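You operate a simulated robot arm through the tools that you are given. There is no shell and no other tool. Be economical: measure what you need, move in short steps, check, and stop when the job is done.

Carry out the task below with a simulated robot arm. There is one attempt and no reset: what you move stays moved.

## Task
Open the suitcase and put the grey scarf on the bag seat.
Fine: free both catches, open the lid fully and leave it open.
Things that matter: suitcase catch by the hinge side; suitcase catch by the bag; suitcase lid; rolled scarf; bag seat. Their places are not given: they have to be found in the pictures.

Only the result counts: the job must be done as asked and must still hold three seconds after the hand-in. Knocking over, shifting, dropping, spilling or breaking anything else fails it. A push-on lid holds only when it is set on centred and level and pressed home; a screw cap is set on level and turned clockwise until tight.

## Robot
A 7-joint arm with a two-finger parallel gripper, fixed in place. Base frame: the origin is at the foot of the arm, x ahead of it, y to its left, z up. Lengths are in m, angles in rad, forces in N, time in s.
With the tool pointing down near the work surface it reaches from about 0.2 to 0.66 m from the base axis. Its first joint turns from -1.152 to 1.152 rad. Payload 1.57 kg.
The TCP is the grasp point between the finger pads, 0.03 m short of the fingertips. In the tool frame z runs along the fingers and y along their closing line. Largest opening 0.11 m; finger width 0.024, thickness 0.012; the body of the gripper, 0.048 by 0.112 m, starts 0.078 m behind the TCP.
Orientation is told as [roll, pitch, yaw] about the base's x, y, z axes, in that order, counted from this pose: with the fingers straight down and closing along the base's y, the tool's x points along the base's -x, its y along +y and its z along -z.

## Interface
- The arm moves only by the tool move_arm. Its argument "motion" is a list of rows, each a list of 3 entries, a list of its own where there are three numbers: the opening, from 0 (shut) to 1 (fully open), then the shift along the tool's x, y, z in units of 30 mm (1.0 is 30 mm), then the turn, a rotation vector about the tool's x, y, z in units of 5 degrees (1.0 is 5 degrees). In form: [[grip, [x, y, z], [ax, ay, az]], ...]. A call has 1 to 20 rows; each row shifts and turns the commanded pose from where the row before left it, along the tool's axes as they then stand. A call with a number of a shift or a turn outside -1 to 1 is refused whole. Rows are played at 5 a second. More than 0.05 m and 0.15 rad between two rows, or a gripper value outside its range, and nothing of the call is played. A pose out of reach is approached as far as the arm can. The call stops where the force on the tool passes 40 N (or 10 N more than at its start, if that is more) or the arm is blocked; 0.2 s more then pass. The fingers move at their own pace (about 0.108 m/s each) and stop on an object; they squeeze with about 38 N. The grip force told is the motor's: it shows also when the fingers shut on nothing. Time passes only in rows, and 0.2 s behind the last, so rows that do not move let the fingers close. The reply holds the time, the measured pose of the TCP, the force on the tool along the base axes, the opening and the grip force, in the units named above and with some noise.
- Cameras (640 x 400 px; columns grow to the right, rows downward): "scene" is fixed at [0.1664, -0.3959, 1.3971]; the picture's right is [0.76, -0.65, 0.00], its down [-0.40, -0.48, -0.78] and it looks along [0.51, 0.60, -0.62] (base axes); focal length 219 px, centre (320, 200). "wrist" rides on the gripper at [-0.036, 0, -0.08] in the tool frame; the picture's right is [0.00, -1.00, 0.00], its down [0.97, 0.00, -0.24] and it looks along [0.24, 0.00, 0.97] (tool axes); focal length 218 px, centre (320, 200).
- capture(camera): a new picture of that camera. It takes no simulated time.
- point_at(camera, pixels): for up to 12 pixels [column, row] of the newest picture of that camera ("zoom" is the newest enlarged one), the place [x, y, z] in the base frame of the surface seen there, good to about 0.002 m. It takes no simulated time.
- zoom(camera, box): a new picture of the part [left, top, right, bottom] of that camera's present view, enlarged. It takes no simulated time.
- sign_off(): hands the job in; it is judged then, once.

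Keep the steps short. Do not move on a guess: measure, check each grasp and each placing, and mend mistakes. In all there are 80 turns and 54 pictures (those below and enlarged ones count). Leave the gripper open and the arm clear of the work at the hand-in unless told otherwise, and finish with a single line.

The tools are called after "Emit:" by a JSON object that holds its "name" and its "arguments". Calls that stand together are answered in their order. move_arm: Moves the arm, as the interface text tells. Its arguments: {"type":"object","properties":{"motion":{"type":"array","items":{"type":"array"}}},"required":["motion"]} The other tools are called the same way: capture (camera) takes a picture; point_at (camera, pixels) gives the place of the surface under pixels of a picture; zoom (camera, box) takes an enlarged picture of a part of a camera's view; sign_off () hands the job in.

At the start:

```text
time_s: 0.0
position: [0.4134, -0.0537, 1.2233]
ee_rot: [-0.001, 0.001, 0.0]
force: [0.7, -0.1, 0.1]
gripper_width: 0.1101
grasp_force: 0.0
```

scene: 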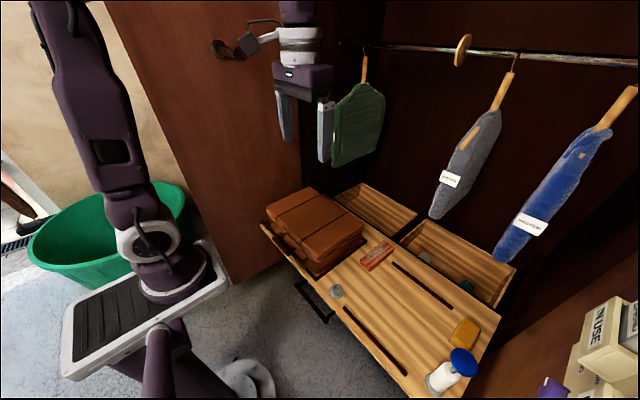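
wrist: 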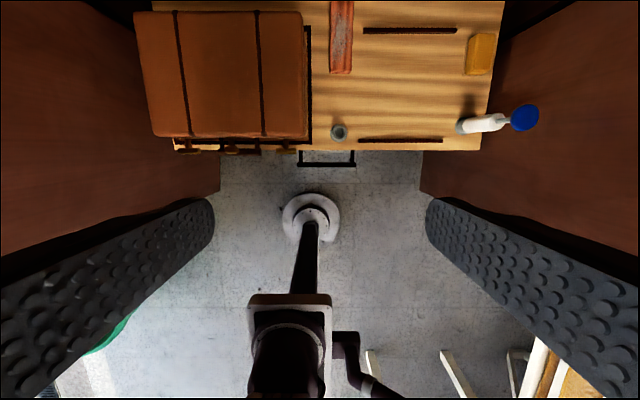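

I see a brown suitcase at scene (315,230). I will enlarge it and the work surface to find the catches, scarf and seat.

Emit:
{"name": "zoom", "arguments": {"camera": "scene", "box": [240, 170, 400, 300]}}

Emit:
{"name": "zoom", "arguments": {"camera": "wrist", "box": [120, 0, 360, 170]}}

Emit:
{"name": "zoom", "arguments": {"camera": "scene", "box": [320, 170, 540, 400]}}

```text
3.08 times, centred on (320, 235) of scene
```

zoom: 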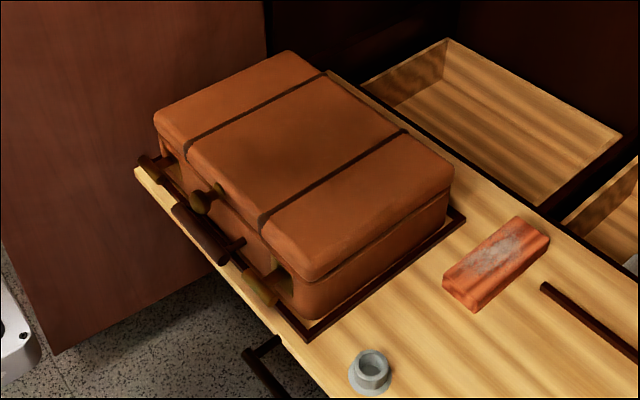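

```text
2.35 times, centred on (240, 85) of wrist
```

zoom: 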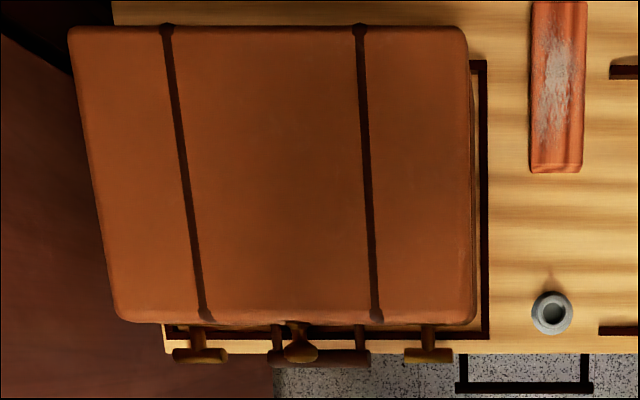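

```text
1.74 times, centred on (430, 285) of scene
```

zoom: 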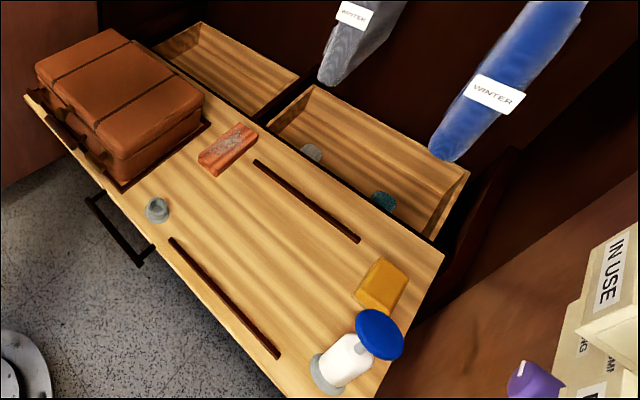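

I see two T-shaped pieces at the front ends, a knob on the lid and a handle. Enlarging the front for detail.

Emit:
{"name": "zoom", "arguments": {"camera": "scene", "box": [255, 205, 335, 285]}}

Emit:
{"name": "point_at", "arguments": {"camera": "wrist", "pixels": [[195, 151], [236, 151], [281, 151], [232, 145], [150, 20], [298, 20], [300, 125], [165, 125], [341, 20], [339, 132], [400, 141], [410, 31]]}}

Emit:
{"name": "point_at", "arguments": {"camera": "scene", "pixels": [[425, 258], [466, 286], [445, 185], [375, 120], [530, 200], [465, 332], [440, 378], [462, 360], [355, 318], [422, 285], [380, 300], [370, 190]]}}

```text
5.00 times, centred on (295, 245) of scene
```

zoom: 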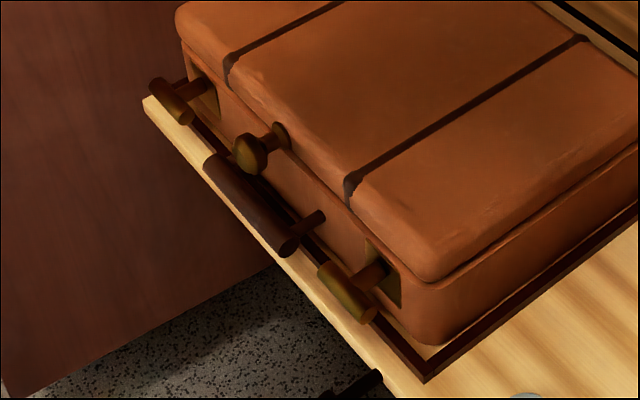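

```text
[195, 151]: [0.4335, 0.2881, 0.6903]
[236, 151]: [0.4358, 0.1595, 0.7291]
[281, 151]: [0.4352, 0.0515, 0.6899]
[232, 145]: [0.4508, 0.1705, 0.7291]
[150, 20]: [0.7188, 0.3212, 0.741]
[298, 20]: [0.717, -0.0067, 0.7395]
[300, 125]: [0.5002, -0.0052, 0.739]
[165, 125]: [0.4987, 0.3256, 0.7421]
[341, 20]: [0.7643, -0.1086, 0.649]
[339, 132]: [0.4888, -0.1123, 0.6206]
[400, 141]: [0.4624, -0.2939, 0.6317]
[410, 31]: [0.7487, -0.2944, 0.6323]
```

```text
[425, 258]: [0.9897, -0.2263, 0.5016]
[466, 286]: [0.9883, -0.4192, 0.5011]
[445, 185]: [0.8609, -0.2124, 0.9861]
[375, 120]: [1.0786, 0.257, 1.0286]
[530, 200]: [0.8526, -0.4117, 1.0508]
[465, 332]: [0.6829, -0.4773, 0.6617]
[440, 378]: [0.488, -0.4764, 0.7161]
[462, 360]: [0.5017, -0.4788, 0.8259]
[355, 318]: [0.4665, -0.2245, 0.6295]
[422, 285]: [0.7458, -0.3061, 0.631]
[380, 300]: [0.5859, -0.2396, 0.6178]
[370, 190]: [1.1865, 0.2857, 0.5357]
```

The front of the suitcase is at x≈0.45; catches are at about (0.433, 0.288, 0.69) and (0.435, 0.05, 0.69), and the lid knob at (0.44, 0.16, 0.73). The grey thing in the drawer is out of reach, so the scarf is probably inside. I'll lower the arm in front of the suitcase and tilt it for a close look at the catches.

Emit:
{"name": "move_arm", "arguments": {"motion": [[1, [0.28, 0.62, 0.9], [0, 0, 0]], [1, [0.28, 0.62, 0.9], [0, 0, 0]], [1, [0.28, 0.62, 0.9], [0, 0, 0]], [1, [0.28, 0.62, 0.9], [0, 0, 0]], [1, [0.28, 0.62, 0.9], [0, 0, 0]], [1, [0.28, 0.62, 0.9], [0, 0, 0]], [1, [0.28, 0.62, 0.9], [0, 0, 0]], [1, [0.28, 0.62, 0.9], [0, 0, 0]], [1, [0.28, 0.62, 0.9], [0, 0, 0]], [1, [0.28, 0.62, 0.9], [0, 0, 0]], [1, [0.28, 0.62, 0.9], [0, 0, 0]], [1, [0.28, 0.62, 0.9], [0, 0, 0]]]}}

Emit:
{"name": "move_arm", "arguments": {"motion": [[1, [0, 0, 0], [0, -1, 0]], [1, [0, 0, 0], [0, -1, 0]], [1, [0, 0, 0], [0, -1, 0]], [1, [0, 0, 0], [0, -1, 0]], [1, [0, 0, 0], [0, -1, 0]], [1, [0, 0, 0], [0, -1, 0]], [1, [0, 0, 0], [0, -1, 0]], [1, [0, 0, 0], [0, -1, 0]], [1, [0, 0, 0], [0, -1, 0]]]}}

Emit:
{"name": "capture", "arguments": {"camera": "wrist"}}

```text
time_s: 2.6
position: [0.3133, 0.1686, 0.9]
ee_rot: [0.0, 0.0, -0.002]
force: [0.6, -0.2, -0.2]
gripper_width: 0.1098
grasp_force: 0.0
```

```text
time_s: 4.6
position: [0.313, 0.1693, 0.9003]
ee_rot: [0.0, -0.48, -0.001]
force: [0.0, -0.5, -0.4]
gripper_width: 0.11
grasp_force: 0.1
out of reach, approached as far as the arm can: row 7, 8, 9
```

```text
47 pictures are left
```

wrist: 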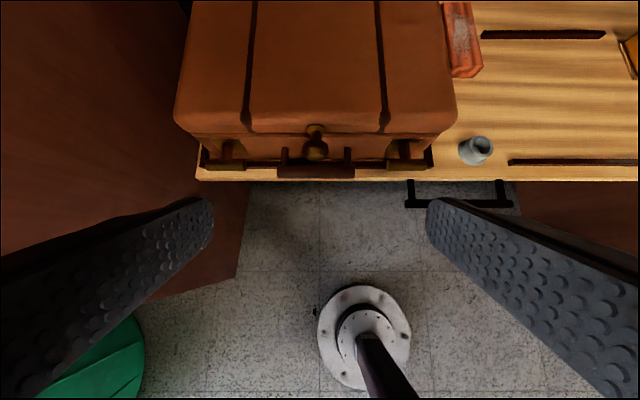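

The tilt is limited here, but the front is visible. Enlarging it, and measuring.

Emit:
{"name": "zoom", "arguments": {"camera": "wrist", "box": [185, 110, 325, 195]}}

Emit:
{"name": "zoom", "arguments": {"camera": "wrist", "box": [320, 110, 460, 195]}}

Emit:
{"name": "point_at", "arguments": {"camera": "wrist", "pixels": [[225, 165], [204, 165], [243, 165], [405, 164], [388, 164], [425, 164], [315, 150], [315, 132], [405, 145], [437, 146], [390, 146], [315, 172]]}}

```text
4.57 times, centred on (255, 152) of wrist
```

zoom: 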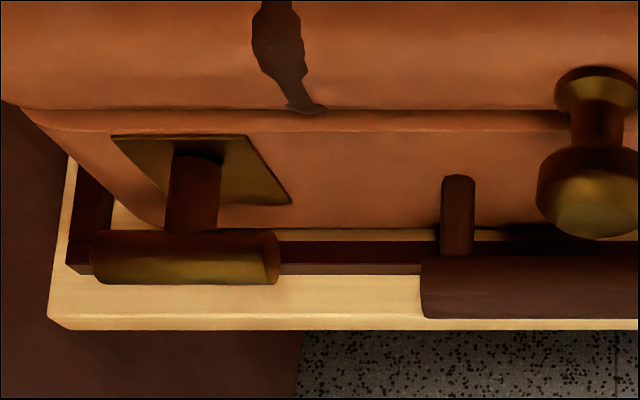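

```text
4.57 times, centred on (390, 152) of wrist
```

zoom: 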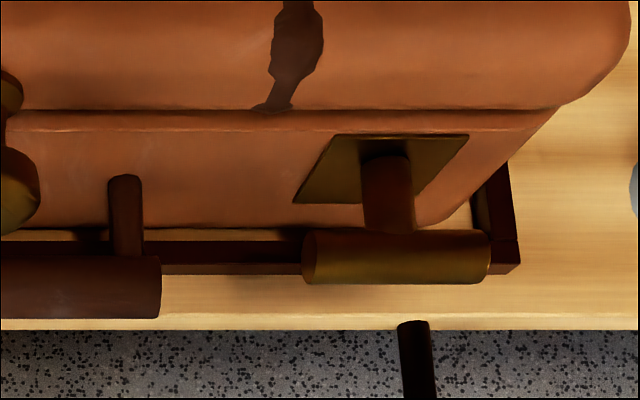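

```text
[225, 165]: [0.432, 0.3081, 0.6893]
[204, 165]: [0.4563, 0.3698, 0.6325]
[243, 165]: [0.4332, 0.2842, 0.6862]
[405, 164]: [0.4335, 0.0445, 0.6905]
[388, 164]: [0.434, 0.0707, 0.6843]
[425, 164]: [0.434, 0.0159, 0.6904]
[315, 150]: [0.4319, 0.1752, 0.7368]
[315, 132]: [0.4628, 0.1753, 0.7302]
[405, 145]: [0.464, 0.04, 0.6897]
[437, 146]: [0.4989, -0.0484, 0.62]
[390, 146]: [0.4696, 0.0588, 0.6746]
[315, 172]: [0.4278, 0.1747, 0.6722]
```

The stem sits in a plate. Measuring the plate edges, stem and bar of the right-hand catch to learn how it travels.

Emit:
{"name": "point_at", "arguments": {"camera": "zoom", "pixels": [[345, 140], [455, 140], [310, 198], [345, 200], [420, 180], [385, 158], [385, 185], [315, 240], [480, 255], [395, 270], [395, 240], [370, 120]]}}

```text
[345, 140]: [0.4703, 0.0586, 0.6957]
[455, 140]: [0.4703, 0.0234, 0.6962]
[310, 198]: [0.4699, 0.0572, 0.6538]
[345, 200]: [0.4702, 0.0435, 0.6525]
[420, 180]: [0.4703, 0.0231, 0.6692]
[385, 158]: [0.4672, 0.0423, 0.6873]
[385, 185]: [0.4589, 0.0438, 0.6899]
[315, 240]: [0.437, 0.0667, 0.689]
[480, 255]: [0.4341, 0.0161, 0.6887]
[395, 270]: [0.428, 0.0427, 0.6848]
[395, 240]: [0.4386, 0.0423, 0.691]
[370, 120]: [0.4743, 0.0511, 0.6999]
```

Plate spans z 0.65–0.70, y 0.02–0.062; bar centre about (0.437, 0.042, 0.681). I'll straighten the tool again, then go over this catch and hold the bar by its ends to test how it moves.

Emit:
{"name": "move_arm", "arguments": {"motion": [[1, [0, 0, 0], [0, 1, 0]], [1, [0, 0, 0], [0, 1, 0]], [1, [0, 0, 0], [0, 1, 0]], [1, [0, 0, 0], [0, 1, 0]], [1, [0, 0, 0], [0, 1, 0]], [1, [0, 0, 0], [0, 0.5, 0]]]}}

```text
time_s: 6.0
position: [0.3127, 0.1691, 0.9007]
ee_rot: [0.003, 0.002, 0.0]
force: [-0.1, -1.1, -0.8]
gripper_width: 0.11
grasp_force: 0.1
```

Emit:
{"name": "move_arm", "arguments": {"motion": [[0.77, [-0.827, -0.847, 0.667], [0, 0, 0]], [0.77, [-0.827, -0.847, 0.667], [0, 0, 0]], [0.77, [-0.827, -0.847, 0.667], [0, 0, 0]], [0.77, [-0.827, -0.847, 0.667], [0, 0, 0]], [0.77, [-0.827, -0.847, 0.667], [0, 0, 0]]]}}

Emit:
{"name": "zoom", "arguments": {"camera": "scene", "box": [245, 185, 345, 285]}}

```text
time_s: 7.2
position: [0.4362, 0.0414, 0.7994]
ee_rot: [0.0, 0.001, 0.0]
force: [0.6, -0.4, 0.7]
gripper_width: 0.0846
grasp_force: 0.0
```

```text
4.00 times, centred on (295, 235) of scene
```

zoom: 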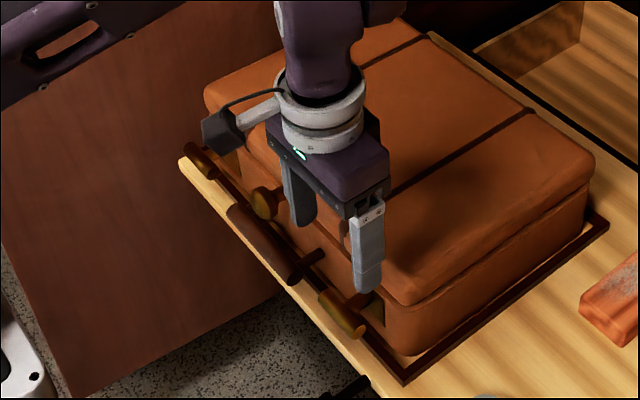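

The gripper is over the right-hand catch, with a finger each side of the bar. Going down 0.115 m and closing on it.

Emit:
{"name": "move_arm", "arguments": {"motion": [[0.77, [0, 0, 0.95], [0, 0, 0]], [0.77, [0, 0, 0.95], [0, 0, 0]], [0.77, [0, 0, 0.95], [0, 0, 0]], [0.77, [0, 0, 0.98], [0, 0, 0]]]}}

Emit:
{"name": "move_arm", "arguments": {"motion": [[0.3, [0, 0, 0], [0, 0, 0]], [0.3, [0, 0, 0], [0, 0, 0]], [0.3, [0, 0, 0], [0, 0, 0]]]}}

Emit:
{"name": "zoom", "arguments": {"camera": "scene", "box": [265, 215, 345, 285]}}

```text
time_s: 8.2
position: [0.436, 0.0429, 0.685]
ee_rot: [0.0, 0.0, -0.001]
force: [0.5, 0.2, 0.0]
gripper_width: 0.0845
grasp_force: 0.1
```

```text
time_s: 9.0
position: [0.4356, 0.0422, 0.6854]
ee_rot: [0.0, 0.001, -0.003]
force: [-0.6, -3.0, -0.6]
gripper_width: 0.0557
grasp_force: 38.1
```

```text
5.71 times, centred on (305, 250) of scene
```

zoom: 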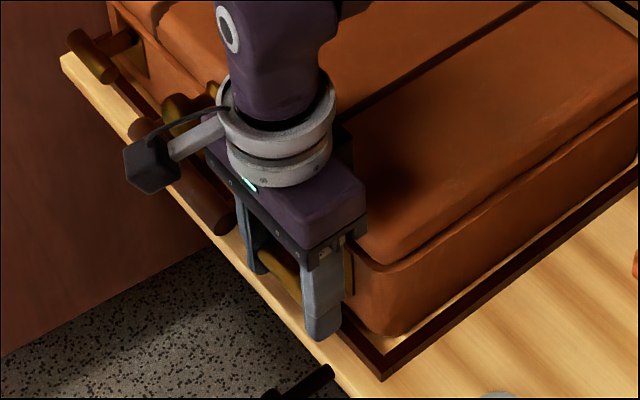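

The bar is held (0.0557 m long). Testing small motions: 6 mm down first, then back.

Emit:
{"name": "move_arm", "arguments": {"motion": [[0.3, [0, 0, 0.1], [0, 0, 0]], [0.3, [0, 0, 0.1], [0, 0, 0]], [0.3, [0, 0, 0], [0, 0, 0]]]}}

Emit:
{"name": "move_arm", "arguments": {"motion": [[0.3, [0, 0, -0.1], [0, 0, 0]], [0.3, [0, 0, -0.1], [0, 0, 0]], [0.3, [0, 0, 0], [0, 0, 0]]]}}

Emit:
{"name": "move_arm", "arguments": {"motion": [[0.3, [0, 0, 0], [0.7, 0, 0]], [0.3, [0, 0, 0], [0.7, 0, 0]], [0.3, [0, 0, 0], [0, 0, 0]]]}}

```text
time_s: 9.8
position: [0.4372, 0.0427, 0.6811]
ee_rot: [0.0, -0.002, -0.001]
force: [-0.4, -4.6, 32.6]
gripper_width: 0.0557
grasp_force: 38.2
```

```text
time_s: 10.6
position: [0.4356, 0.0404, 0.6843]
ee_rot: [0.001, 0.001, 0.0]
force: [-0.7, -0.6, -12.3]
gripper_width: 0.0557
grasp_force: 38.1
```

```text
time_s: 11.4
position: [0.4366, 0.0426, 0.6842]
ee_rot: [-0.122, 0.0, 0.0]
force: [-2.4, -2.7, -11.8]
gripper_width: 0.0558
grasp_force: 37.9
```

Down is stiff (33 N), while a 7° roll goes through without added force, so it seems to be a turning catch. I'll roll another 14° and look.

Emit:
{"name": "move_arm", "arguments": {"motion": [[0.3, [0, 0, 0], [0.7, 0, 0]], [0.3, [0, 0, 0], [0.7, 0, 0]], [0.3, [0, 0, 0], [0.7, 0, 0]], [0.3, [0, 0, 0], [0.7, 0, 0]], [0.3, [0, 0, 0], [0, 0, 0]]]}}

Emit:
{"name": "zoom", "arguments": {"camera": "scene", "box": [265, 215, 345, 285]}}

Emit:
{"name": "capture", "arguments": {"camera": "wrist"}}

```text
time_s: 12.6
position: [0.436, 0.043, 0.6847]
ee_rot: [-0.368, -0.001, -0.001]
force: [-1.0, -0.2, -10.1]
gripper_width: 0.0559
grasp_force: 37.7
```

```text
5.71 times, centred on (305, 250) of scene
```

zoom: 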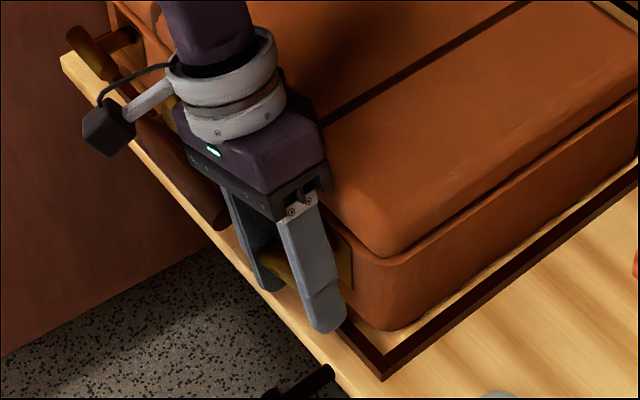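

```text
41 pictures are left
```

wrist: 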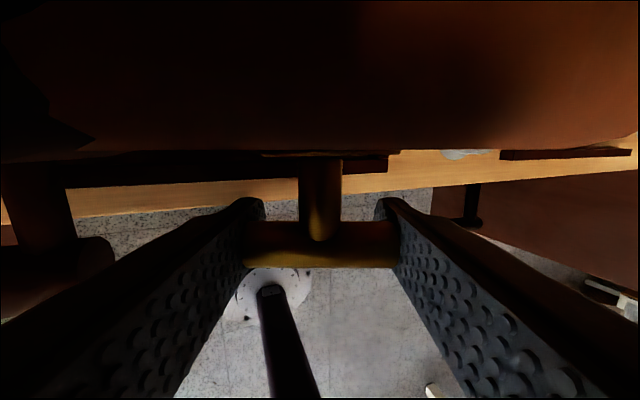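

The bar turned along with the fingers (it stays square to them), so the catches are turn-handles. Continuing another 20° in the same sense, watching force.

Emit:
{"name": "move_arm", "arguments": {"motion": [[0.3, [0, 0, 0], [0.8, 0, 0]], [0.3, [0, 0, 0], [0.8, 0, 0]], [0.3, [0, 0, 0], [0.8, 0, 0]], [0.3, [0, 0, 0], [0.8, 0, 0]], [0.3, [0, 0, 0], [0.8, 0, 0]], [0.3, [0, 0, 0], [0, 0, 0]]]}}

Emit:
{"name": "capture", "arguments": {"camera": "scene"}}

Emit:
{"name": "zoom", "arguments": {"camera": "scene", "box": [255, 205, 345, 285]}}

```text
time_s: 13.8
position: [0.4394, 0.043, 0.6886]
ee_rot: [-0.702, -0.01, -0.011]
force: [-4.9, -0.5, 22.4]
gripper_width: 0.0627
grasp_force: 15.9
stopped in row 6: the force on the tool passed its limit (the readings are from after the stop); the commanded pose is now the measured one
```

```text
40 pictures are left
```

scene: 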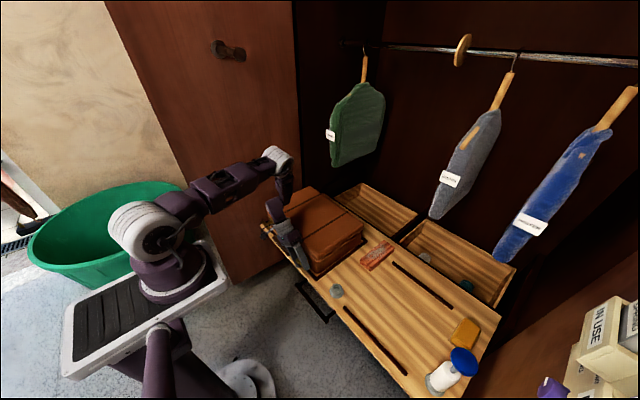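

```text
5.00 times, centred on (300, 245) of scene
```

zoom: 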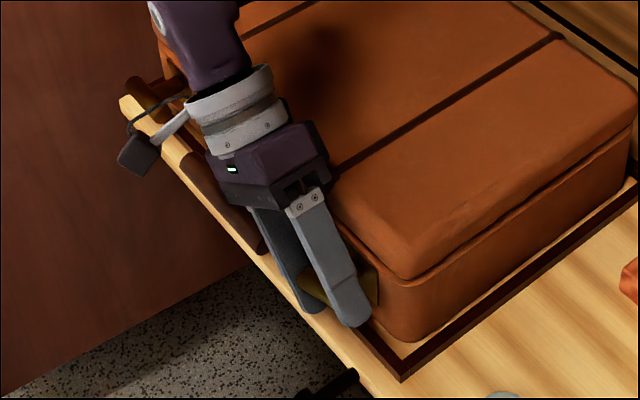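

The force limit stopped it at 40°, with upward force: a fingertip probably met the board. I'll loosen slightly, back out along the fingers while straightening, and look at the bar.

Emit:
{"name": "move_arm", "arguments": {"motion": [[0.61, [0, 0, -0.1], [0, 0, 0]], [0.61, [0, 0, -0.2], [0, 0, 0]], [0.65, [0, 0, -0.4], [-0.5, 0, 0]], [0.7, [0, 0, -0.5], [-0.5, 0, 0]], [0.75, [0, 0, -0.7], [-1, 0, 0]], [0.75, [0, 0, -0.7], [-1, 0, 0]], [0.75, [0, 0, 0], [-1, 0, 0]]]}}

Emit:
{"name": "zoom", "arguments": {"camera": "scene", "box": [255, 205, 345, 285]}}

```text
time_s: 15.4
position: [0.4377, 0.0879, 0.7501]
ee_rot: [-0.355, -0.007, -0.006]
force: [0.6, -0.2, -0.1]
gripper_width: 0.0826
grasp_force: 0.2
```

```text
5.00 times, centred on (300, 245) of scene
```

zoom: 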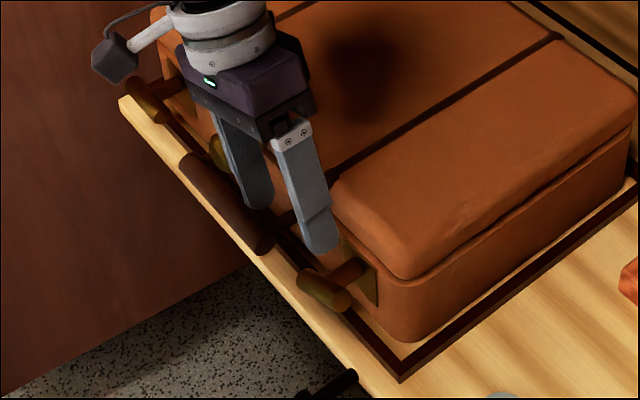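

The bar has turned: its far end dropped, its near end rose. Measuring its ends.

Emit:
{"name": "point_at", "arguments": {"camera": "zoom", "pixels": [[308, 278], [318, 283], [325, 288], [333, 291], [342, 296], [348, 300], [352, 268], [360, 270]]}}

```text
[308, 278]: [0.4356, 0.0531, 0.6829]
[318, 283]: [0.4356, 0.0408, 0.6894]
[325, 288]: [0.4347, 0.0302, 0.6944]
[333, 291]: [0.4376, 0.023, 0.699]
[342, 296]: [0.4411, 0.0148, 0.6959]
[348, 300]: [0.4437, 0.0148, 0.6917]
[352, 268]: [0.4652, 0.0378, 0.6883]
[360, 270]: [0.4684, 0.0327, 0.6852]
```

The bar has turned about 28° and stays there. I'll straighten the tool, shut the fingers and press down on the low (+y) end to see whether it turns further.

Emit:
{"name": "move_arm", "arguments": {"motion": [[0.5, [0, 0, 0], [-1, 0, 0]], [0.2, [0, 0, 0], [-1, 0, 0]], [0, [0, 0, 0], [-1, 0, 0]], [0, [0, 0, 0], [-1, 0, 0]], [0, [0, 0, 0], [-0.07, 0, 0]], [0, [0, 0, 0], [0, 0, 0]]]}}

Emit:
{"name": "move_arm", "arguments": {"motion": [[0, [0, -0.72, 0], [0, 0, 0]], [0, [0, 0, 0.5], [0, 0, 0]], [0, [0, 0, 0.3], [0, 0, 0]], [0, [0, 0, 0.2], [0, 0, 0]], [0, [0, 0, 0.2], [0, 0, 0]]]}}

```text
time_s: 16.8
position: [0.4404, 0.0886, 0.7498]
ee_rot: [0.0, -0.007, -0.004]
force: [-0.3, -0.2, -0.5]
gripper_width: 0.0001
grasp_force: 21.0
```

```text
time_s: 18.0
position: [0.4383, 0.0664, 0.7141]
ee_rot: [-0.001, -0.006, -0.004]
force: [-0.5, 1.5, 1.3]
gripper_width: 0.0
grasp_force: 21.7
```

Tip now at z≈0.684, just above the bar. Pressing down in 4.5 mm steps.

Emit:
{"name": "move_arm", "arguments": {"motion": [[0, [0, 0, 0.15], [0, 0, 0]], [0, [0, 0, 0.15], [0, 0, 0]], [0, [0, 0, 0.15], [0, 0, 0]]]}}

Emit:
{"name": "zoom", "arguments": {"camera": "scene", "box": [255, 205, 345, 285]}}

```text
time_s: 18.8
position: [0.4382, 0.0658, 0.7018]
ee_rot: [0.001, -0.006, -0.006]
force: [0.3, 0.5, 0.2]
gripper_width: 0.0001
grasp_force: 21.4
```

```text
5.00 times, centred on (300, 245) of scene
```

zoom: 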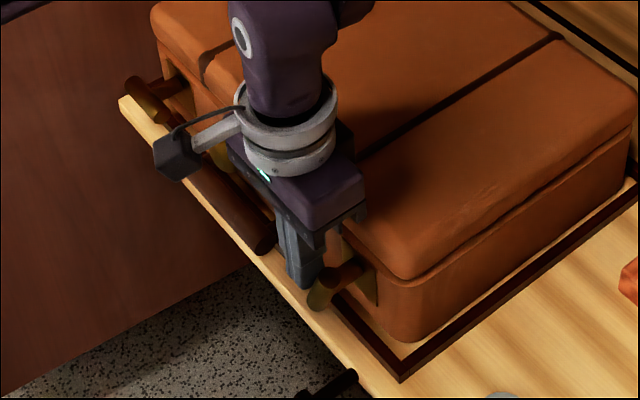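

It turns freely: the bar now stands steeper. Pressing further.

Emit:
{"name": "move_arm", "arguments": {"motion": [[0, [0, 0, 0.2], [0, 0, 0]], [0, [0, 0, 0.2], [0, 0, 0]], [0, [0, 0, 0.2], [0, 0, 0]], [0, [0, 0, 0.2], [0, 0, 0]]]}}

Emit:
{"name": "zoom", "arguments": {"camera": "scene", "box": [255, 205, 345, 285]}}

```text
time_s: 19.8
position: [0.4385, 0.0662, 0.677]
ee_rot: [-0.004, -0.007, -0.005]
force: [0.1, 0.3, -0.8]
gripper_width: 0.0
grasp_force: 21.0
```

```text
5.00 times, centred on (300, 245) of scene
```

zoom: 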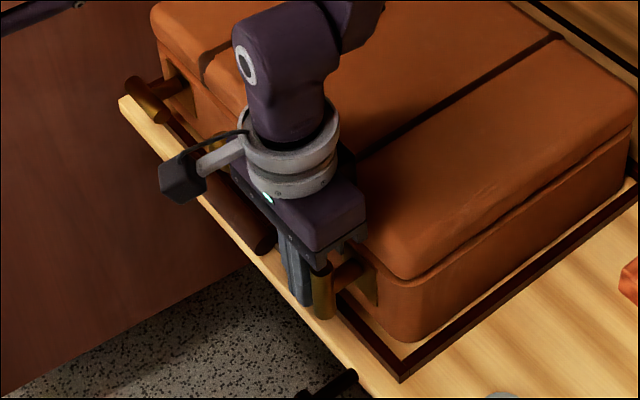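

The bar is almost upright. A small nudge of 4 mm towards -y at its lower end to finish the quarter turn, then back off and rise.

Emit:
{"name": "move_arm", "arguments": {"motion": [[0, [0, -0.07, 0], [0, 0, 0]], [0, [0, -0.07, 0], [0, 0, 0]], [0, [0, 0, 0], [0, 0, 0]]]}}

Emit:
{"name": "move_arm", "arguments": {"motion": [[0, [0, 0.3, 0], [0, 0, 0]], [0, [0, 0, -0.8], [0, 0, 0]], [0, [0, 0, -0.8], [0, 0, 0]], [0, [0, 0, -0.8], [0, 0, 0]], [0, [0, 0.5, -0.8], [0, 0, 0]], [0, [0, 1, -0.8], [0, 0, 0]]]}}

Emit:
{"name": "zoom", "arguments": {"camera": "scene", "box": [255, 205, 345, 285]}}

```text
time_s: 20.6
position: [0.4406, 0.0633, 0.6778]
ee_rot: [0.001, -0.006, -0.005]
force: [0.9, 7.5, 2.9]
gripper_width: 0.0
grasp_force: 21.3
```

```text
time_s: 22.0
position: [0.4385, 0.1163, 0.7974]
ee_rot: [0.0, -0.004, -0.005]
force: [0.2, 0.1, 0.8]
gripper_width: 0.0001
grasp_force: 21.4
```

```text
5.00 times, centred on (300, 245) of scene
```

zoom: 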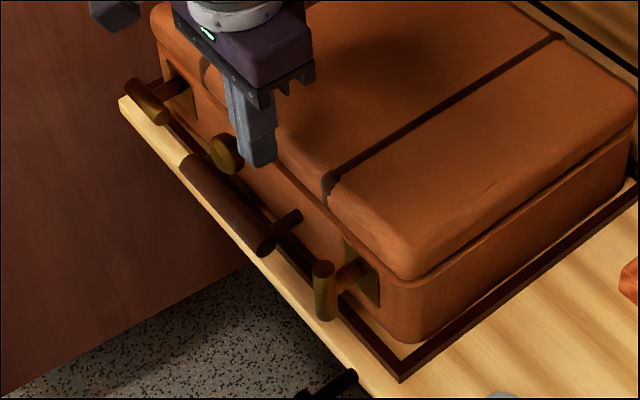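

The right-hand catch now stands upright against its stop. For the other catch (centre y≈0.308) I'll press its inner end, at y≈0.284, by mirror symmetry; force will tell if the sense is wrong.

Emit:
{"name": "move_arm", "arguments": {"motion": [[0, [0, 0.93, 0], [0, 0, 0]], [0, [0, 0.93, 0], [0, 0, 0]], [0, [0, 0.93, 0], [0, 0, 0]], [0, [0, 0.93, 0], [0, 0, 0]], [0, [0, 0.93, 0], [0, 0, 0]], [0, [0, 0.93, 0], [0, 0, 0]], [0, [0, 0, 0.8], [0, 0, 0]], [0, [0, 0, 0.8], [0, 0, 0]], [0, [0, 0, 0.7], [0, 0, 0]], [0, [0, 0, 0.1], [0, 0, 0]]]}}

Emit:
{"name": "move_arm", "arguments": {"motion": [[0, [0, 0, 0.15], [0, 0, 0]], [0, [0, 0, 0.15], [0, 0, 0]], [0, [0, 0, 0.15], [0, 0, 0]]]}}

Emit:
{"name": "zoom", "arguments": {"camera": "scene", "box": [245, 195, 325, 265]}}

```text
time_s: 24.2
position: [0.4402, 0.2839, 0.7245]
ee_rot: [-0.002, -0.006, -0.004]
force: [0.2, 0.8, 0.1]
gripper_width: 0.0
grasp_force: 21.3
```

```text
time_s: 25.0
position: [0.4399, 0.2828, 0.7104]
ee_rot: [-0.001, -0.007, -0.007]
force: [1.7, -4.9, 1.3]
gripper_width: 0.0001
grasp_force: 21.2
```

```text
5.71 times, centred on (285, 230) of scene
```

zoom: 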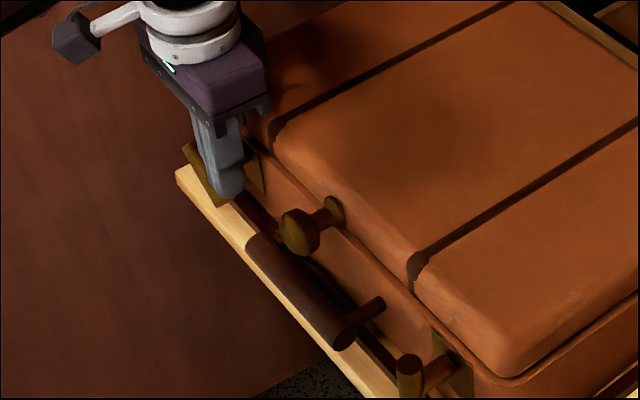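

Low force and the bar is tipping. Pressing further, then the small nudge towards +y, and backing off.

Emit:
{"name": "move_arm", "arguments": {"motion": [[0, [0, 0, 0.2], [0, 0, 0]], [0, [0, 0, 0.2], [0, 0, 0]], [0, [0, 0, 0.2], [0, 0, 0]], [0, [0, 0, 0.2], [0, 0, 0]], [0, [0, 0, 0.2], [0, 0, 0]], [0, [0, 0, 0.1], [0, 0, 0]]]}}

Emit:
{"name": "move_arm", "arguments": {"motion": [[0, [0, 0.07, 0], [0, 0, 0]], [0, [0, 0.07, 0], [0, 0, 0]], [0, [0, 0, 0], [0, 0, 0]]]}}

Emit:
{"name": "move_arm", "arguments": {"motion": [[0, [0, -0.3, 0], [0, 0, 0]], [0, [0, 0, -0.8], [0, 0, 0]], [0, [0, 0, -0.8], [0, 0, 0]], [0, [0, 0, -0.8], [0, 0, 0]], [0, [0, 0, -0.8], [0, 0, 0]], [0, [0, -1, -0.8], [0, 0, 0]], [0, [0, -1, 0], [0, 0, 0]], [0, [0, -1, 0], [0, 0, 0]]]}}

Emit:
{"name": "zoom", "arguments": {"camera": "scene", "box": [245, 195, 325, 265]}}

```text
time_s: 26.4
position: [0.4398, 0.2832, 0.6782]
ee_rot: [-0.003, -0.007, -0.006]
force: [0.2, -0.9, 0.0]
gripper_width: 0.0
grasp_force: 21.4
```

```text
time_s: 27.2
position: [0.4409, 0.2865, 0.6794]
ee_rot: [-0.001, -0.006, -0.006]
force: [0.5, -6.2, -2.0]
gripper_width: 0.0
grasp_force: 21.3
```

```text
time_s: 29.0
position: [0.4392, 0.1887, 0.8003]
ee_rot: [-0.001, -0.007, -0.005]
force: [0.9, 0.0, 1.1]
gripper_width: 0.0
grasp_force: 21.6
```

```text
5.71 times, centred on (285, 230) of scene
```

zoom: 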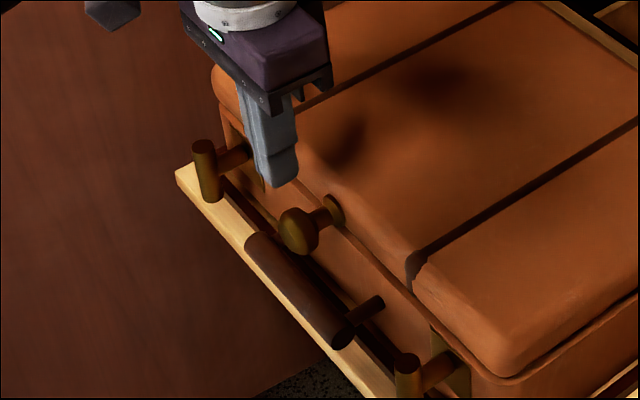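

Both catches are upright. Next the lid: measuring the knob, lid seam and back edge.

Emit:
{"name": "point_at", "arguments": {"camera": "zoom", "pixels": [[292, 230], [300, 215], [315, 225], [298, 250], [322, 210], [335, 205], [282, 225], [430, 330], [440, 310], [560, 380], [320, 228], [326, 218]]}}

Emit:
{"name": "zoom", "arguments": {"camera": "scene", "box": [295, 180, 385, 260]}}

Emit:
{"name": "point_at", "arguments": {"camera": "scene", "pixels": [[362, 231], [361, 240], [363, 228], [352, 222], [340, 258], [345, 250], [330, 262], [366, 238], [362, 246]]}}

```text
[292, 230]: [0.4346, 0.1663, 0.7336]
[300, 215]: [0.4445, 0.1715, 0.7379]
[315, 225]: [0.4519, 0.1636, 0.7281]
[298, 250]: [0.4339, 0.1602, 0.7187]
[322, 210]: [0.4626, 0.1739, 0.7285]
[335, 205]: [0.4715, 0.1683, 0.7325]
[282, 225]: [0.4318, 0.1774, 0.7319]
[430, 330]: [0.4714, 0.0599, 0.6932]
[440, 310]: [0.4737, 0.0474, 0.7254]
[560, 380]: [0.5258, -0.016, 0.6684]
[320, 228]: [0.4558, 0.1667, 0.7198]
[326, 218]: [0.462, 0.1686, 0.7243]
```

```text
5.00 times, centred on (340, 220) of scene
```

zoom: 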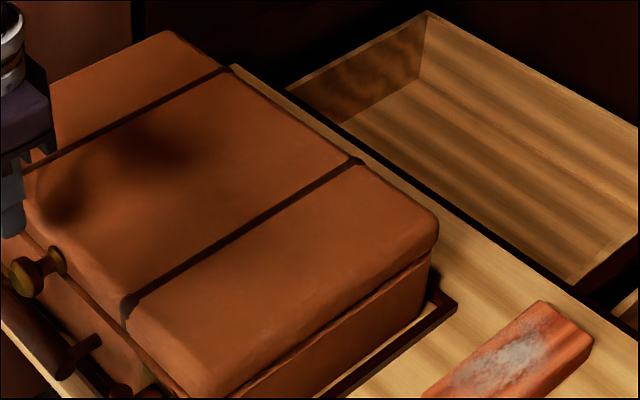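

```text
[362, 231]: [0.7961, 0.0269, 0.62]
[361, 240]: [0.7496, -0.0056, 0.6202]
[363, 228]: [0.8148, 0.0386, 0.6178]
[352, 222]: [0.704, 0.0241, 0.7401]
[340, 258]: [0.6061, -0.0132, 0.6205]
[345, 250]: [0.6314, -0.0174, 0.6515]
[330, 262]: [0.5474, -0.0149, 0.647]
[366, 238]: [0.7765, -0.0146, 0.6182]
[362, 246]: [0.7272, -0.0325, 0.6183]
```

Knob head centre is about (0.440, 0.174, 0.727), roughly 0.03 wide; hinge is near x 0.735. I'll open a little, centre over the knob, go down and grip.

Emit:
{"name": "move_arm", "arguments": {"motion": [[0.55, [0, -0.49, 0], [0, 0, 0]], [0.55, [0, 0, 0], [0, 0, 0]], [0.55, [0, 0, 0.65], [0, 0, 0]], [0.55, [0, 0, 0.65], [0, 0, 0]], [0.55, [0, 0, 0.63], [0, 0, 0]]]}}

Emit:
{"name": "move_arm", "arguments": {"motion": [[0.1, [0, 0, 0], [0, 0, 0]], [0.1, [0, 0, 0], [0, 0, 0]], [0.1, [0, 0, 0], [0, 0, 0]]]}}

Emit:
{"name": "zoom", "arguments": {"camera": "scene", "box": [245, 185, 335, 265]}}

```text
time_s: 30.2
position: [0.4392, 0.1723, 0.7397]
ee_rot: [-0.001, -0.005, -0.006]
force: [-0.3, -0.3, -0.5]
gripper_width: 0.0605
grasp_force: 0.1
```

```text
time_s: 31.0
position: [0.4389, 0.175, 0.7406]
ee_rot: [0.001, -0.006, -0.004]
force: [0.0, 7.3, -0.2]
gripper_width: 0.0359
grasp_force: 37.7
```

```text
5.00 times, centred on (290, 225) of scene
```

zoom: 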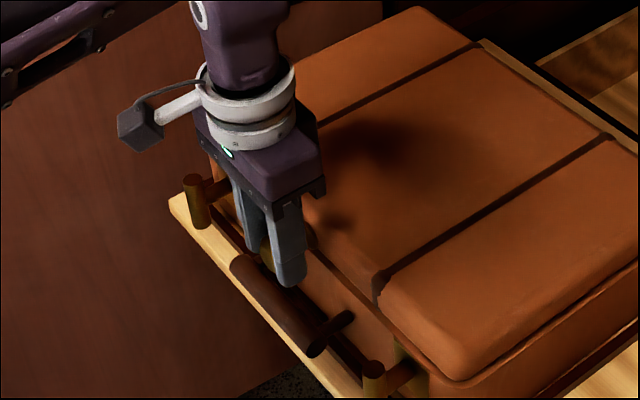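

Gripped (0.036 m). Lifting along the lid's arc, first 20°.

Emit:
{"name": "move_arm", "arguments": {"motion": [[0.1, [-0.08, 0, -0.42], [0, 0, 0]], [0.1, [-0.08, 0, -0.42], [0, 0, 0]], [0.1, [-0.15, 0, -0.42], [0, 0, 0]], [0.1, [-0.1, 0, -0.42], [0, 0, 0]], [0.1, [-0.15, 0, -0.4], [0, 0, 0]], [0.1, [-0.15, 0, -0.4], [0, 0, 0]], [0.1, [-0.15, 0, -0.4], [0, 0, 0]], [0.1, [-0.15, 0, -0.4], [0, 0, 0]]]}}

Emit:
{"name": "capture", "arguments": {"camera": "scene"}}

```text
time_s: 32.8
position: [0.4685, 0.1734, 0.8399]
ee_rot: [-0.002, -0.006, -0.006]
force: [-0.9, 1.8, -4.6]
gripper_width: 0.0354
grasp_force: 37.4
```

```text
30 pictures are left
```

scene: 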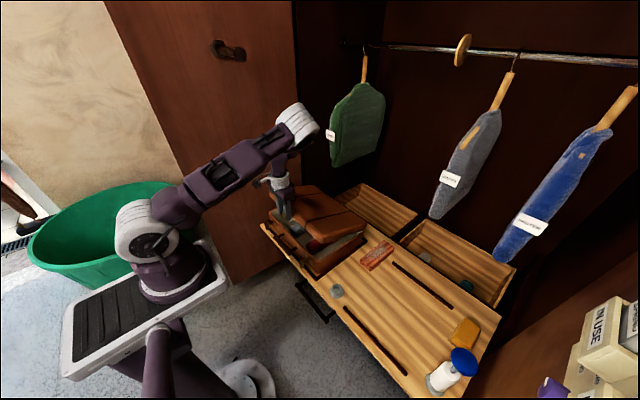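

The lid is rising and grey stuff shows inside. Continuing to about 40°.

Emit:
{"name": "move_arm", "arguments": {"motion": [[0.1, [-0.27, 0, -0.5], [0, 0, 0]], [0.1, [-0.29, 0, -0.5], [0, 0, 0]], [0.1, [-0.31, 0, -0.49], [0, 0, 0]], [0.1, [-0.35, 0, -0.46], [0, 0, 0]], [0.1, [-0.37, 0, -0.44], [0, 0, 0]], [0.1, [-0.39, 0, -0.42], [0, 0, 0]]]}}

Emit:
{"name": "zoom", "arguments": {"camera": "scene", "box": [240, 140, 400, 280]}}

```text
time_s: 34.2
position: [0.5272, 0.1734, 0.9237]
ee_rot: [-0.001, -0.005, -0.006]
force: [-6.5, -1.0, 0.9]
gripper_width: 0.0357
grasp_force: 38.3
```

```text
2.86 times, centred on (320, 210) of scene
```

zoom: 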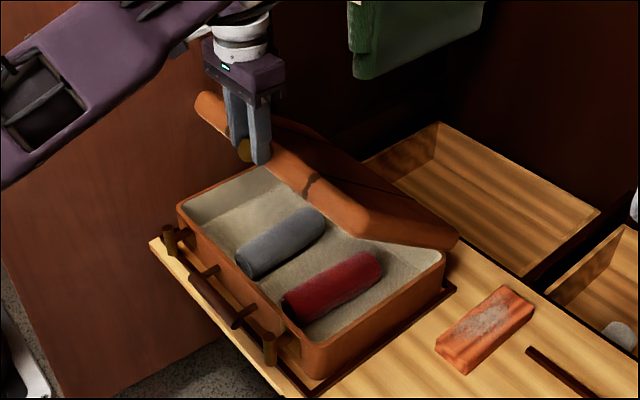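

Inside are a grey roll and a red roll. Continuing to about 60°.

Emit:
{"name": "move_arm", "arguments": {"motion": [[0.1, [-0.43, 0, -0.39], [0, 0, 0]], [0.1, [-0.44, 0, -0.37], [0, 0, 0]], [0.1, [-0.45, 0, -0.35], [0, 0, 0]], [0.1, [-0.48, 0, -0.3], [0, 0, 0]], [0.1, [-0.5, 0, -0.28], [0, 0, 0]], [0.1, [-0.51, 0, -0.26], [0, 0, 0]]]}}

```text
time_s: 35.6
position: [0.6116, 0.1729, 0.9833]
ee_rot: [-0.003, -0.007, -0.008]
force: [-6.2, -3.7, 6.5]
gripper_width: 0.0356
grasp_force: 36.8
```

Reach is fine. On to about 75°.

Emit:
{"name": "move_arm", "arguments": {"motion": [[0.1, [-0.53, 0, -0.21], [0, 0, 0]], [0.1, [-0.54, 0, -0.2], [0, 0, 0]], [0.1, [-0.55, 0, -0.17], [0, 0, 0]], [0.1, [-0.56, 0, -0.12], [0, 0, 0]]]}}

Emit:
{"name": "capture", "arguments": {"camera": "scene"}}

```text
time_s: 36.6
position: [0.6532, 0.1723, 0.9982]
ee_rot: [-0.003, -0.006, -0.006]
force: [1.1, -1.0, -9.5]
gripper_width: 0.0356
grasp_force: 38.1
out of reach, approached as far as the arm can: row 3, 4
```

```text
28 pictures are left
```

scene: 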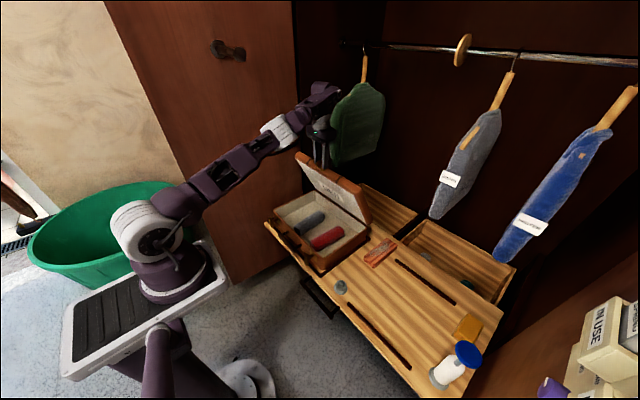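

Vertical reach ends at x≈0.653, so I'll tilt the tool forward about 30° around the knob, keeping hold.

Emit:
{"name": "move_arm", "arguments": {"motion": [[0.1, [0, 0, 0], [0, -1, 0]], [0.1, [0, 0, 0], [0, -1, 0]], [0.1, [0, 0, 0], [0, -1, 0]], [0.1, [0, 0, 0], [0, -1, 0]], [0.1, [0, 0, 0], [0, -1, 0]], [0.1, [0, 0, 0], [0, -1, 0]]]}}

```text
time_s: 38.0
position: [0.6525, 0.1725, 0.9993]
ee_rot: [0.0, -0.531, -0.006]
force: [-1.9, 2.1, -3.2]
gripper_width: 0.0357
grasp_force: 37.6
```

Works. Moving on to about 90°.

Emit:
{"name": "move_arm", "arguments": {"motion": [[0.1, [-0.54, 0, 0.18], [0, 0, 0]], [0.1, [-0.54, 0, 0.2], [0, 0, 0]], [0.1, [-0.54, 0, 0.22], [0, 0, 0]], [0.1, [-0.5, 0, 0.27], [0, 0, 0]], [0.1, [-0.5, 0, 0.29], [0, 0, 0]], [0.1, [-0.49, 0, 0.31], [0, 0, 0]]]}}

Emit:
{"name": "zoom", "arguments": {"camera": "scene", "box": [240, 60, 440, 280]}}

```text
time_s: 39.4
position: [0.7563, 0.1728, 1.0093]
ee_rot: [0.0, -0.534, -0.005]
force: [3.2, 5.3, 5.4]
gripper_width: 0.0355
grasp_force: 38.2
```

```text
1.82 times, centred on (340, 170) of scene
```

zoom: 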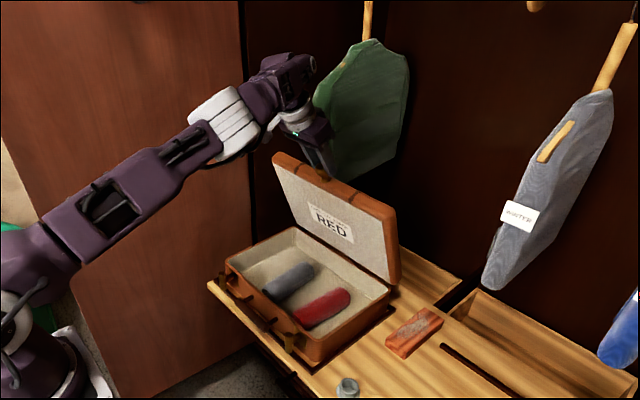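

The lid is near 90° and a label is on its inside. Reading it, while moving on another 10°.

Emit:
{"name": "zoom", "arguments": {"camera": "scene", "box": [325, 160, 365, 200]}}

Emit:
{"name": "move_arm", "arguments": {"motion": [[0.1, [-0.45, 0, 0.35], [0, 0, 0]], [0.1, [-0.44, 0, 0.37], [0, 0, 0]], [0.1, [-0.42, 0, 0.39], [0, 0, 0]], [0.1, [0, 0, 0], [0, 0, 0]]]}}

Emit:
{"name": "capture", "arguments": {"camera": "scene"}}

```text
10.00 times, centred on (345, 180) of scene
```

zoom: 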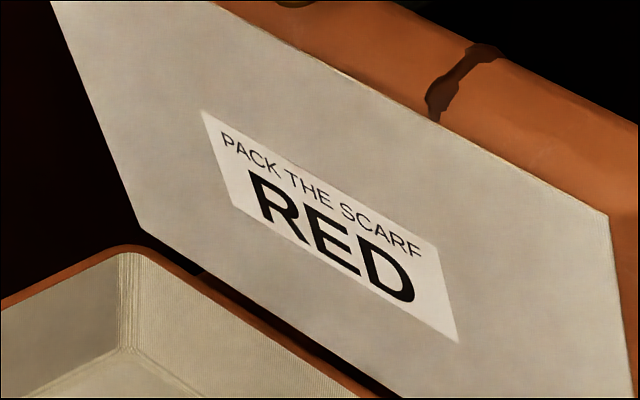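

```text
time_s: 40.4
position: [0.7791, 0.1696, 1.0014]
ee_rot: [0.002, -0.529, -0.005]
force: [-1.7, 19.1, 12.2]
gripper_width: 0.0356
grasp_force: 37.5
out of reach, approached as far as the arm can: row 2, 3
```

```text
25 pictures are left
```

scene: 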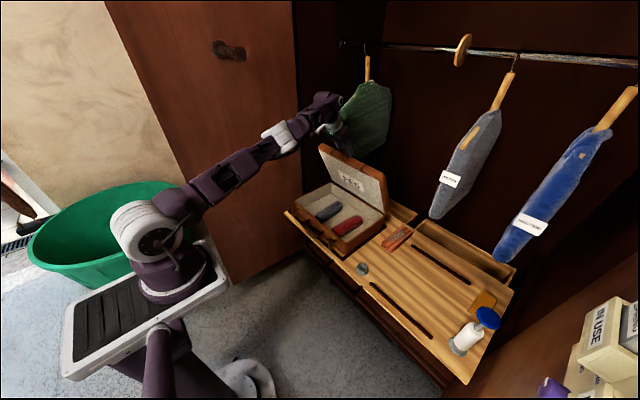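

The label says the red scarf stays packed, which agrees with taking the grey one out. But the whole board seems to have slid inwards: the cup went from pixel (337,291) to (361,269). Measuring that now.

Emit:
{"name": "point_at", "arguments": {"camera": "scene", "pixels": [[361, 269], [371, 284], [432, 337], [412, 245], [470, 283], [398, 238], [287, 214], [440, 383], [385, 200], [328, 150], [361, 110], [488, 320]]}}

Emit:
{"name": "zoom", "arguments": {"camera": "scene", "box": [270, 70, 430, 280]}}

```text
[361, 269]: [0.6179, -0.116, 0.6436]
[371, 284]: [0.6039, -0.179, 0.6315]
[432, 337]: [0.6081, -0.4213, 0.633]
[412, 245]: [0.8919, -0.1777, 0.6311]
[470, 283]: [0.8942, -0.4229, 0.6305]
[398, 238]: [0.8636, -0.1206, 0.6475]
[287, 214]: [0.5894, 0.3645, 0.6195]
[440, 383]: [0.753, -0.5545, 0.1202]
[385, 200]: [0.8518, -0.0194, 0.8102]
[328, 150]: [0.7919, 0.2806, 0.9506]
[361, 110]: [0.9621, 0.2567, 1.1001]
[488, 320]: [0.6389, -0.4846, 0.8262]
```

```text
1.90 times, centred on (350, 175) of scene
```

zoom: 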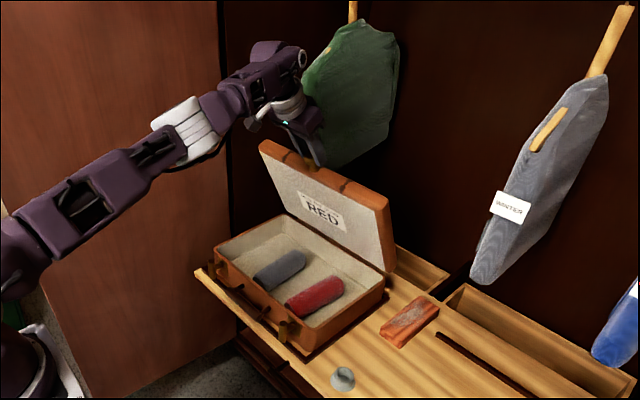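

The board is a low-friction pull-out and slid in about 0.143 m as I pushed the lid near its top point; the lid is now at about 67°. I'll undo that: keep the knob, lower the lid to about 45° along its arc, then drag the board back out by moving straight in -x (constant height fixes the lid angle).

Emit:
{"name": "move_arm", "arguments": {"motion": [[0.1, [0.32, 0, 0], [0, 0, 0]], [0.1, [0.32, 0, 0], [0, 0, 0]], [0.1, [0.32, 0, 0], [0, 0, 0]], [0.1, [0.32, 0, 0], [0, 0, 0]], [0.1, [0.32, 0, 0], [0, 0, 0]], [0.1, [0.32, 0, 0], [0, 0, 0]], [0.1, [0.32, 0, 0.02], [0, 0, 0]], [0.1, [0.32, 0, 0.02], [0, 0, 0]], [0.1, [0.32, 0, 0.02], [0, 0, 0]], [0.1, [0.32, 0, 0.02], [0, 0, 0]], [0.1, [0.32, 0, 0.02], [0, 0, 0]], [0.1, [0.32, 0, 0.02], [0, 0, 0]]]}}

Emit:
{"name": "capture", "arguments": {"camera": "scene"}}

```text
time_s: 43.0
position: [0.68, 0.1687, 0.9419]
ee_rot: [-0.004, -0.529, -0.003]
force: [2.3, 13.5, 4.9]
gripper_width: 0.0359
grasp_force: 37.9
```

```text
23 pictures are left
```

scene: 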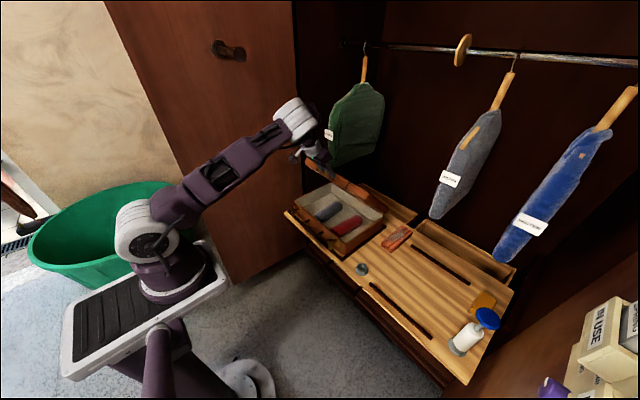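

The garment hangs freely and the board stayed. Relieving the 4 mm sideways offset, then dragging 0.06 m straight out.

Emit:
{"name": "move_arm", "arguments": {"motion": [[0.1, [0, 0.13, 0], [0, 0, 0]], [0.1, [0.43, 0, -0.25], [0, 0, 0]], [0.1, [0.43, 0, -0.25], [0, 0, 0]], [0.1, [0.43, 0, -0.25], [0, 0, 0]], [0.1, [0.43, 0, -0.25], [0, 0, 0]]]}}

Emit:
{"name": "capture", "arguments": {"camera": "scene"}}

```text
time_s: 44.2
position: [0.6212, 0.1721, 0.94]
ee_rot: [-0.004, -0.528, -0.007]
force: [-3.5, -6.7, -0.9]
gripper_width: 0.0356
grasp_force: 37.9
```

```text
22 pictures are left
```

scene: 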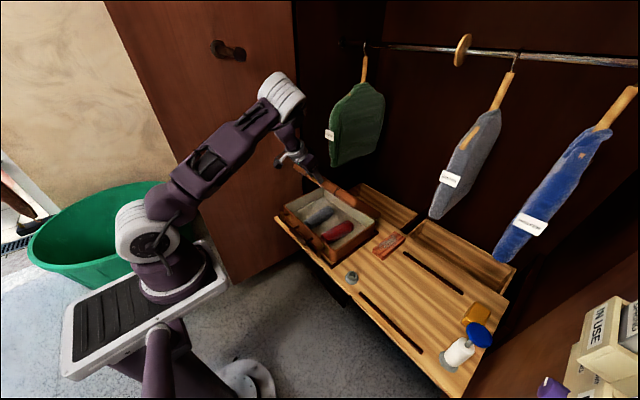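

The board follows. Dragging another 0.07 m, then measuring.

Emit:
{"name": "move_arm", "arguments": {"motion": [[0.1, [0.43, 0, -0.25], [0, 0, 0]], [0.1, [0.43, 0, -0.25], [0, 0, 0]], [0.1, [0.43, 0, -0.25], [0, 0, 0]], [0.1, [0.43, 0, -0.25], [0, 0, 0]], [0.1, [0.29, 0, -0.17], [0, 0, 0]]]}}

Emit:
{"name": "capture", "arguments": {"camera": "scene"}}

Emit:
{"name": "point_at", "arguments": {"camera": "scene", "pixels": [[355, 318], [351, 316], [357, 314], [422, 285], [426, 282], [418, 288], [465, 332], [262, 224], [337, 290], [347, 310], [349, 312], [395, 267]]}}

```text
time_s: 45.4
position: [0.5515, 0.1721, 0.9397]
ee_rot: [0.0, -0.531, -0.004]
force: [-1.8, 0.8, 0.6]
gripper_width: 0.0354
grasp_force: 38.9
```

```text
21 pictures are left
```

scene: 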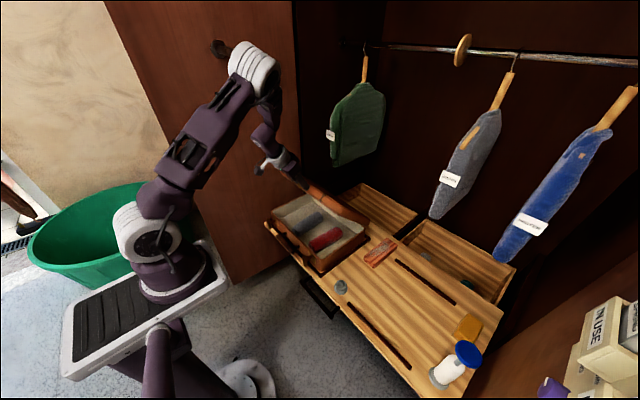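

```text
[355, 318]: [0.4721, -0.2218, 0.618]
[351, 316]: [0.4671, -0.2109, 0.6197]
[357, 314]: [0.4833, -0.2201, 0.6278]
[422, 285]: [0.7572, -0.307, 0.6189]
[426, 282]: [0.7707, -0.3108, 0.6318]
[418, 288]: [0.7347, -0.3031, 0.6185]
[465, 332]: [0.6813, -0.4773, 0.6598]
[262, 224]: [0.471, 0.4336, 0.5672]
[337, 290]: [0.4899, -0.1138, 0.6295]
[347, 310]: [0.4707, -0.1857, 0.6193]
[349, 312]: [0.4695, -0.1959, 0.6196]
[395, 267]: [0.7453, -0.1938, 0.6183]
```

About 0.015–0.02 m remains. Taking the same enlarged view as at the start, in which the cup hole was at (370,362) and the brush block's near-left corner at (443,280).

Emit:
{"name": "zoom", "arguments": {"camera": "scene", "box": [240, 170, 400, 300]}}

```text
3.08 times, centred on (320, 235) of scene
```

zoom: 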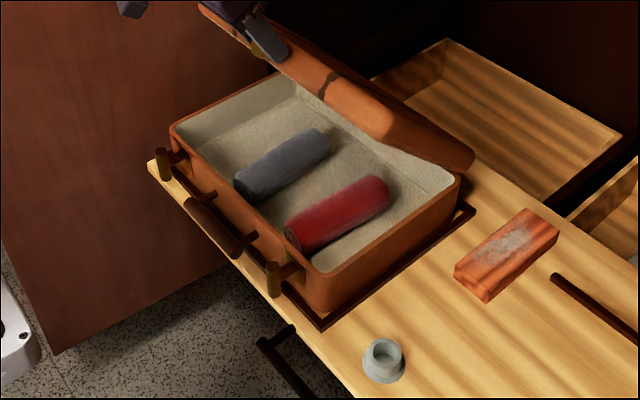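

Shift remaining by picture: 13 px, i.e. about 0.02 m. Dragging 0.018 m more.

Emit:
{"name": "move_arm", "arguments": {"motion": [[0.1, [0.26, 0, -0.15], [0, 0, 0]], [0.1, [0.26, 0, -0.15], [0, 0, 0]], [0.1, [0, 0, 0], [0, 0, 0]]]}}

Emit:
{"name": "zoom", "arguments": {"camera": "scene", "box": [240, 170, 400, 300]}}

```text
time_s: 46.2
position: [0.5333, 0.1726, 0.9411]
ee_rot: [-0.002, -0.53, -0.003]
force: [-8.6, -5.3, 8.9]
gripper_width: 0.0355
grasp_force: 38.0
```

```text
3.08 times, centred on (320, 235) of scene
```

zoom: 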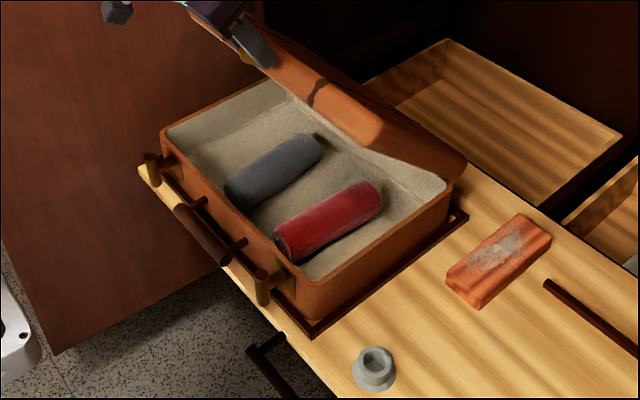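

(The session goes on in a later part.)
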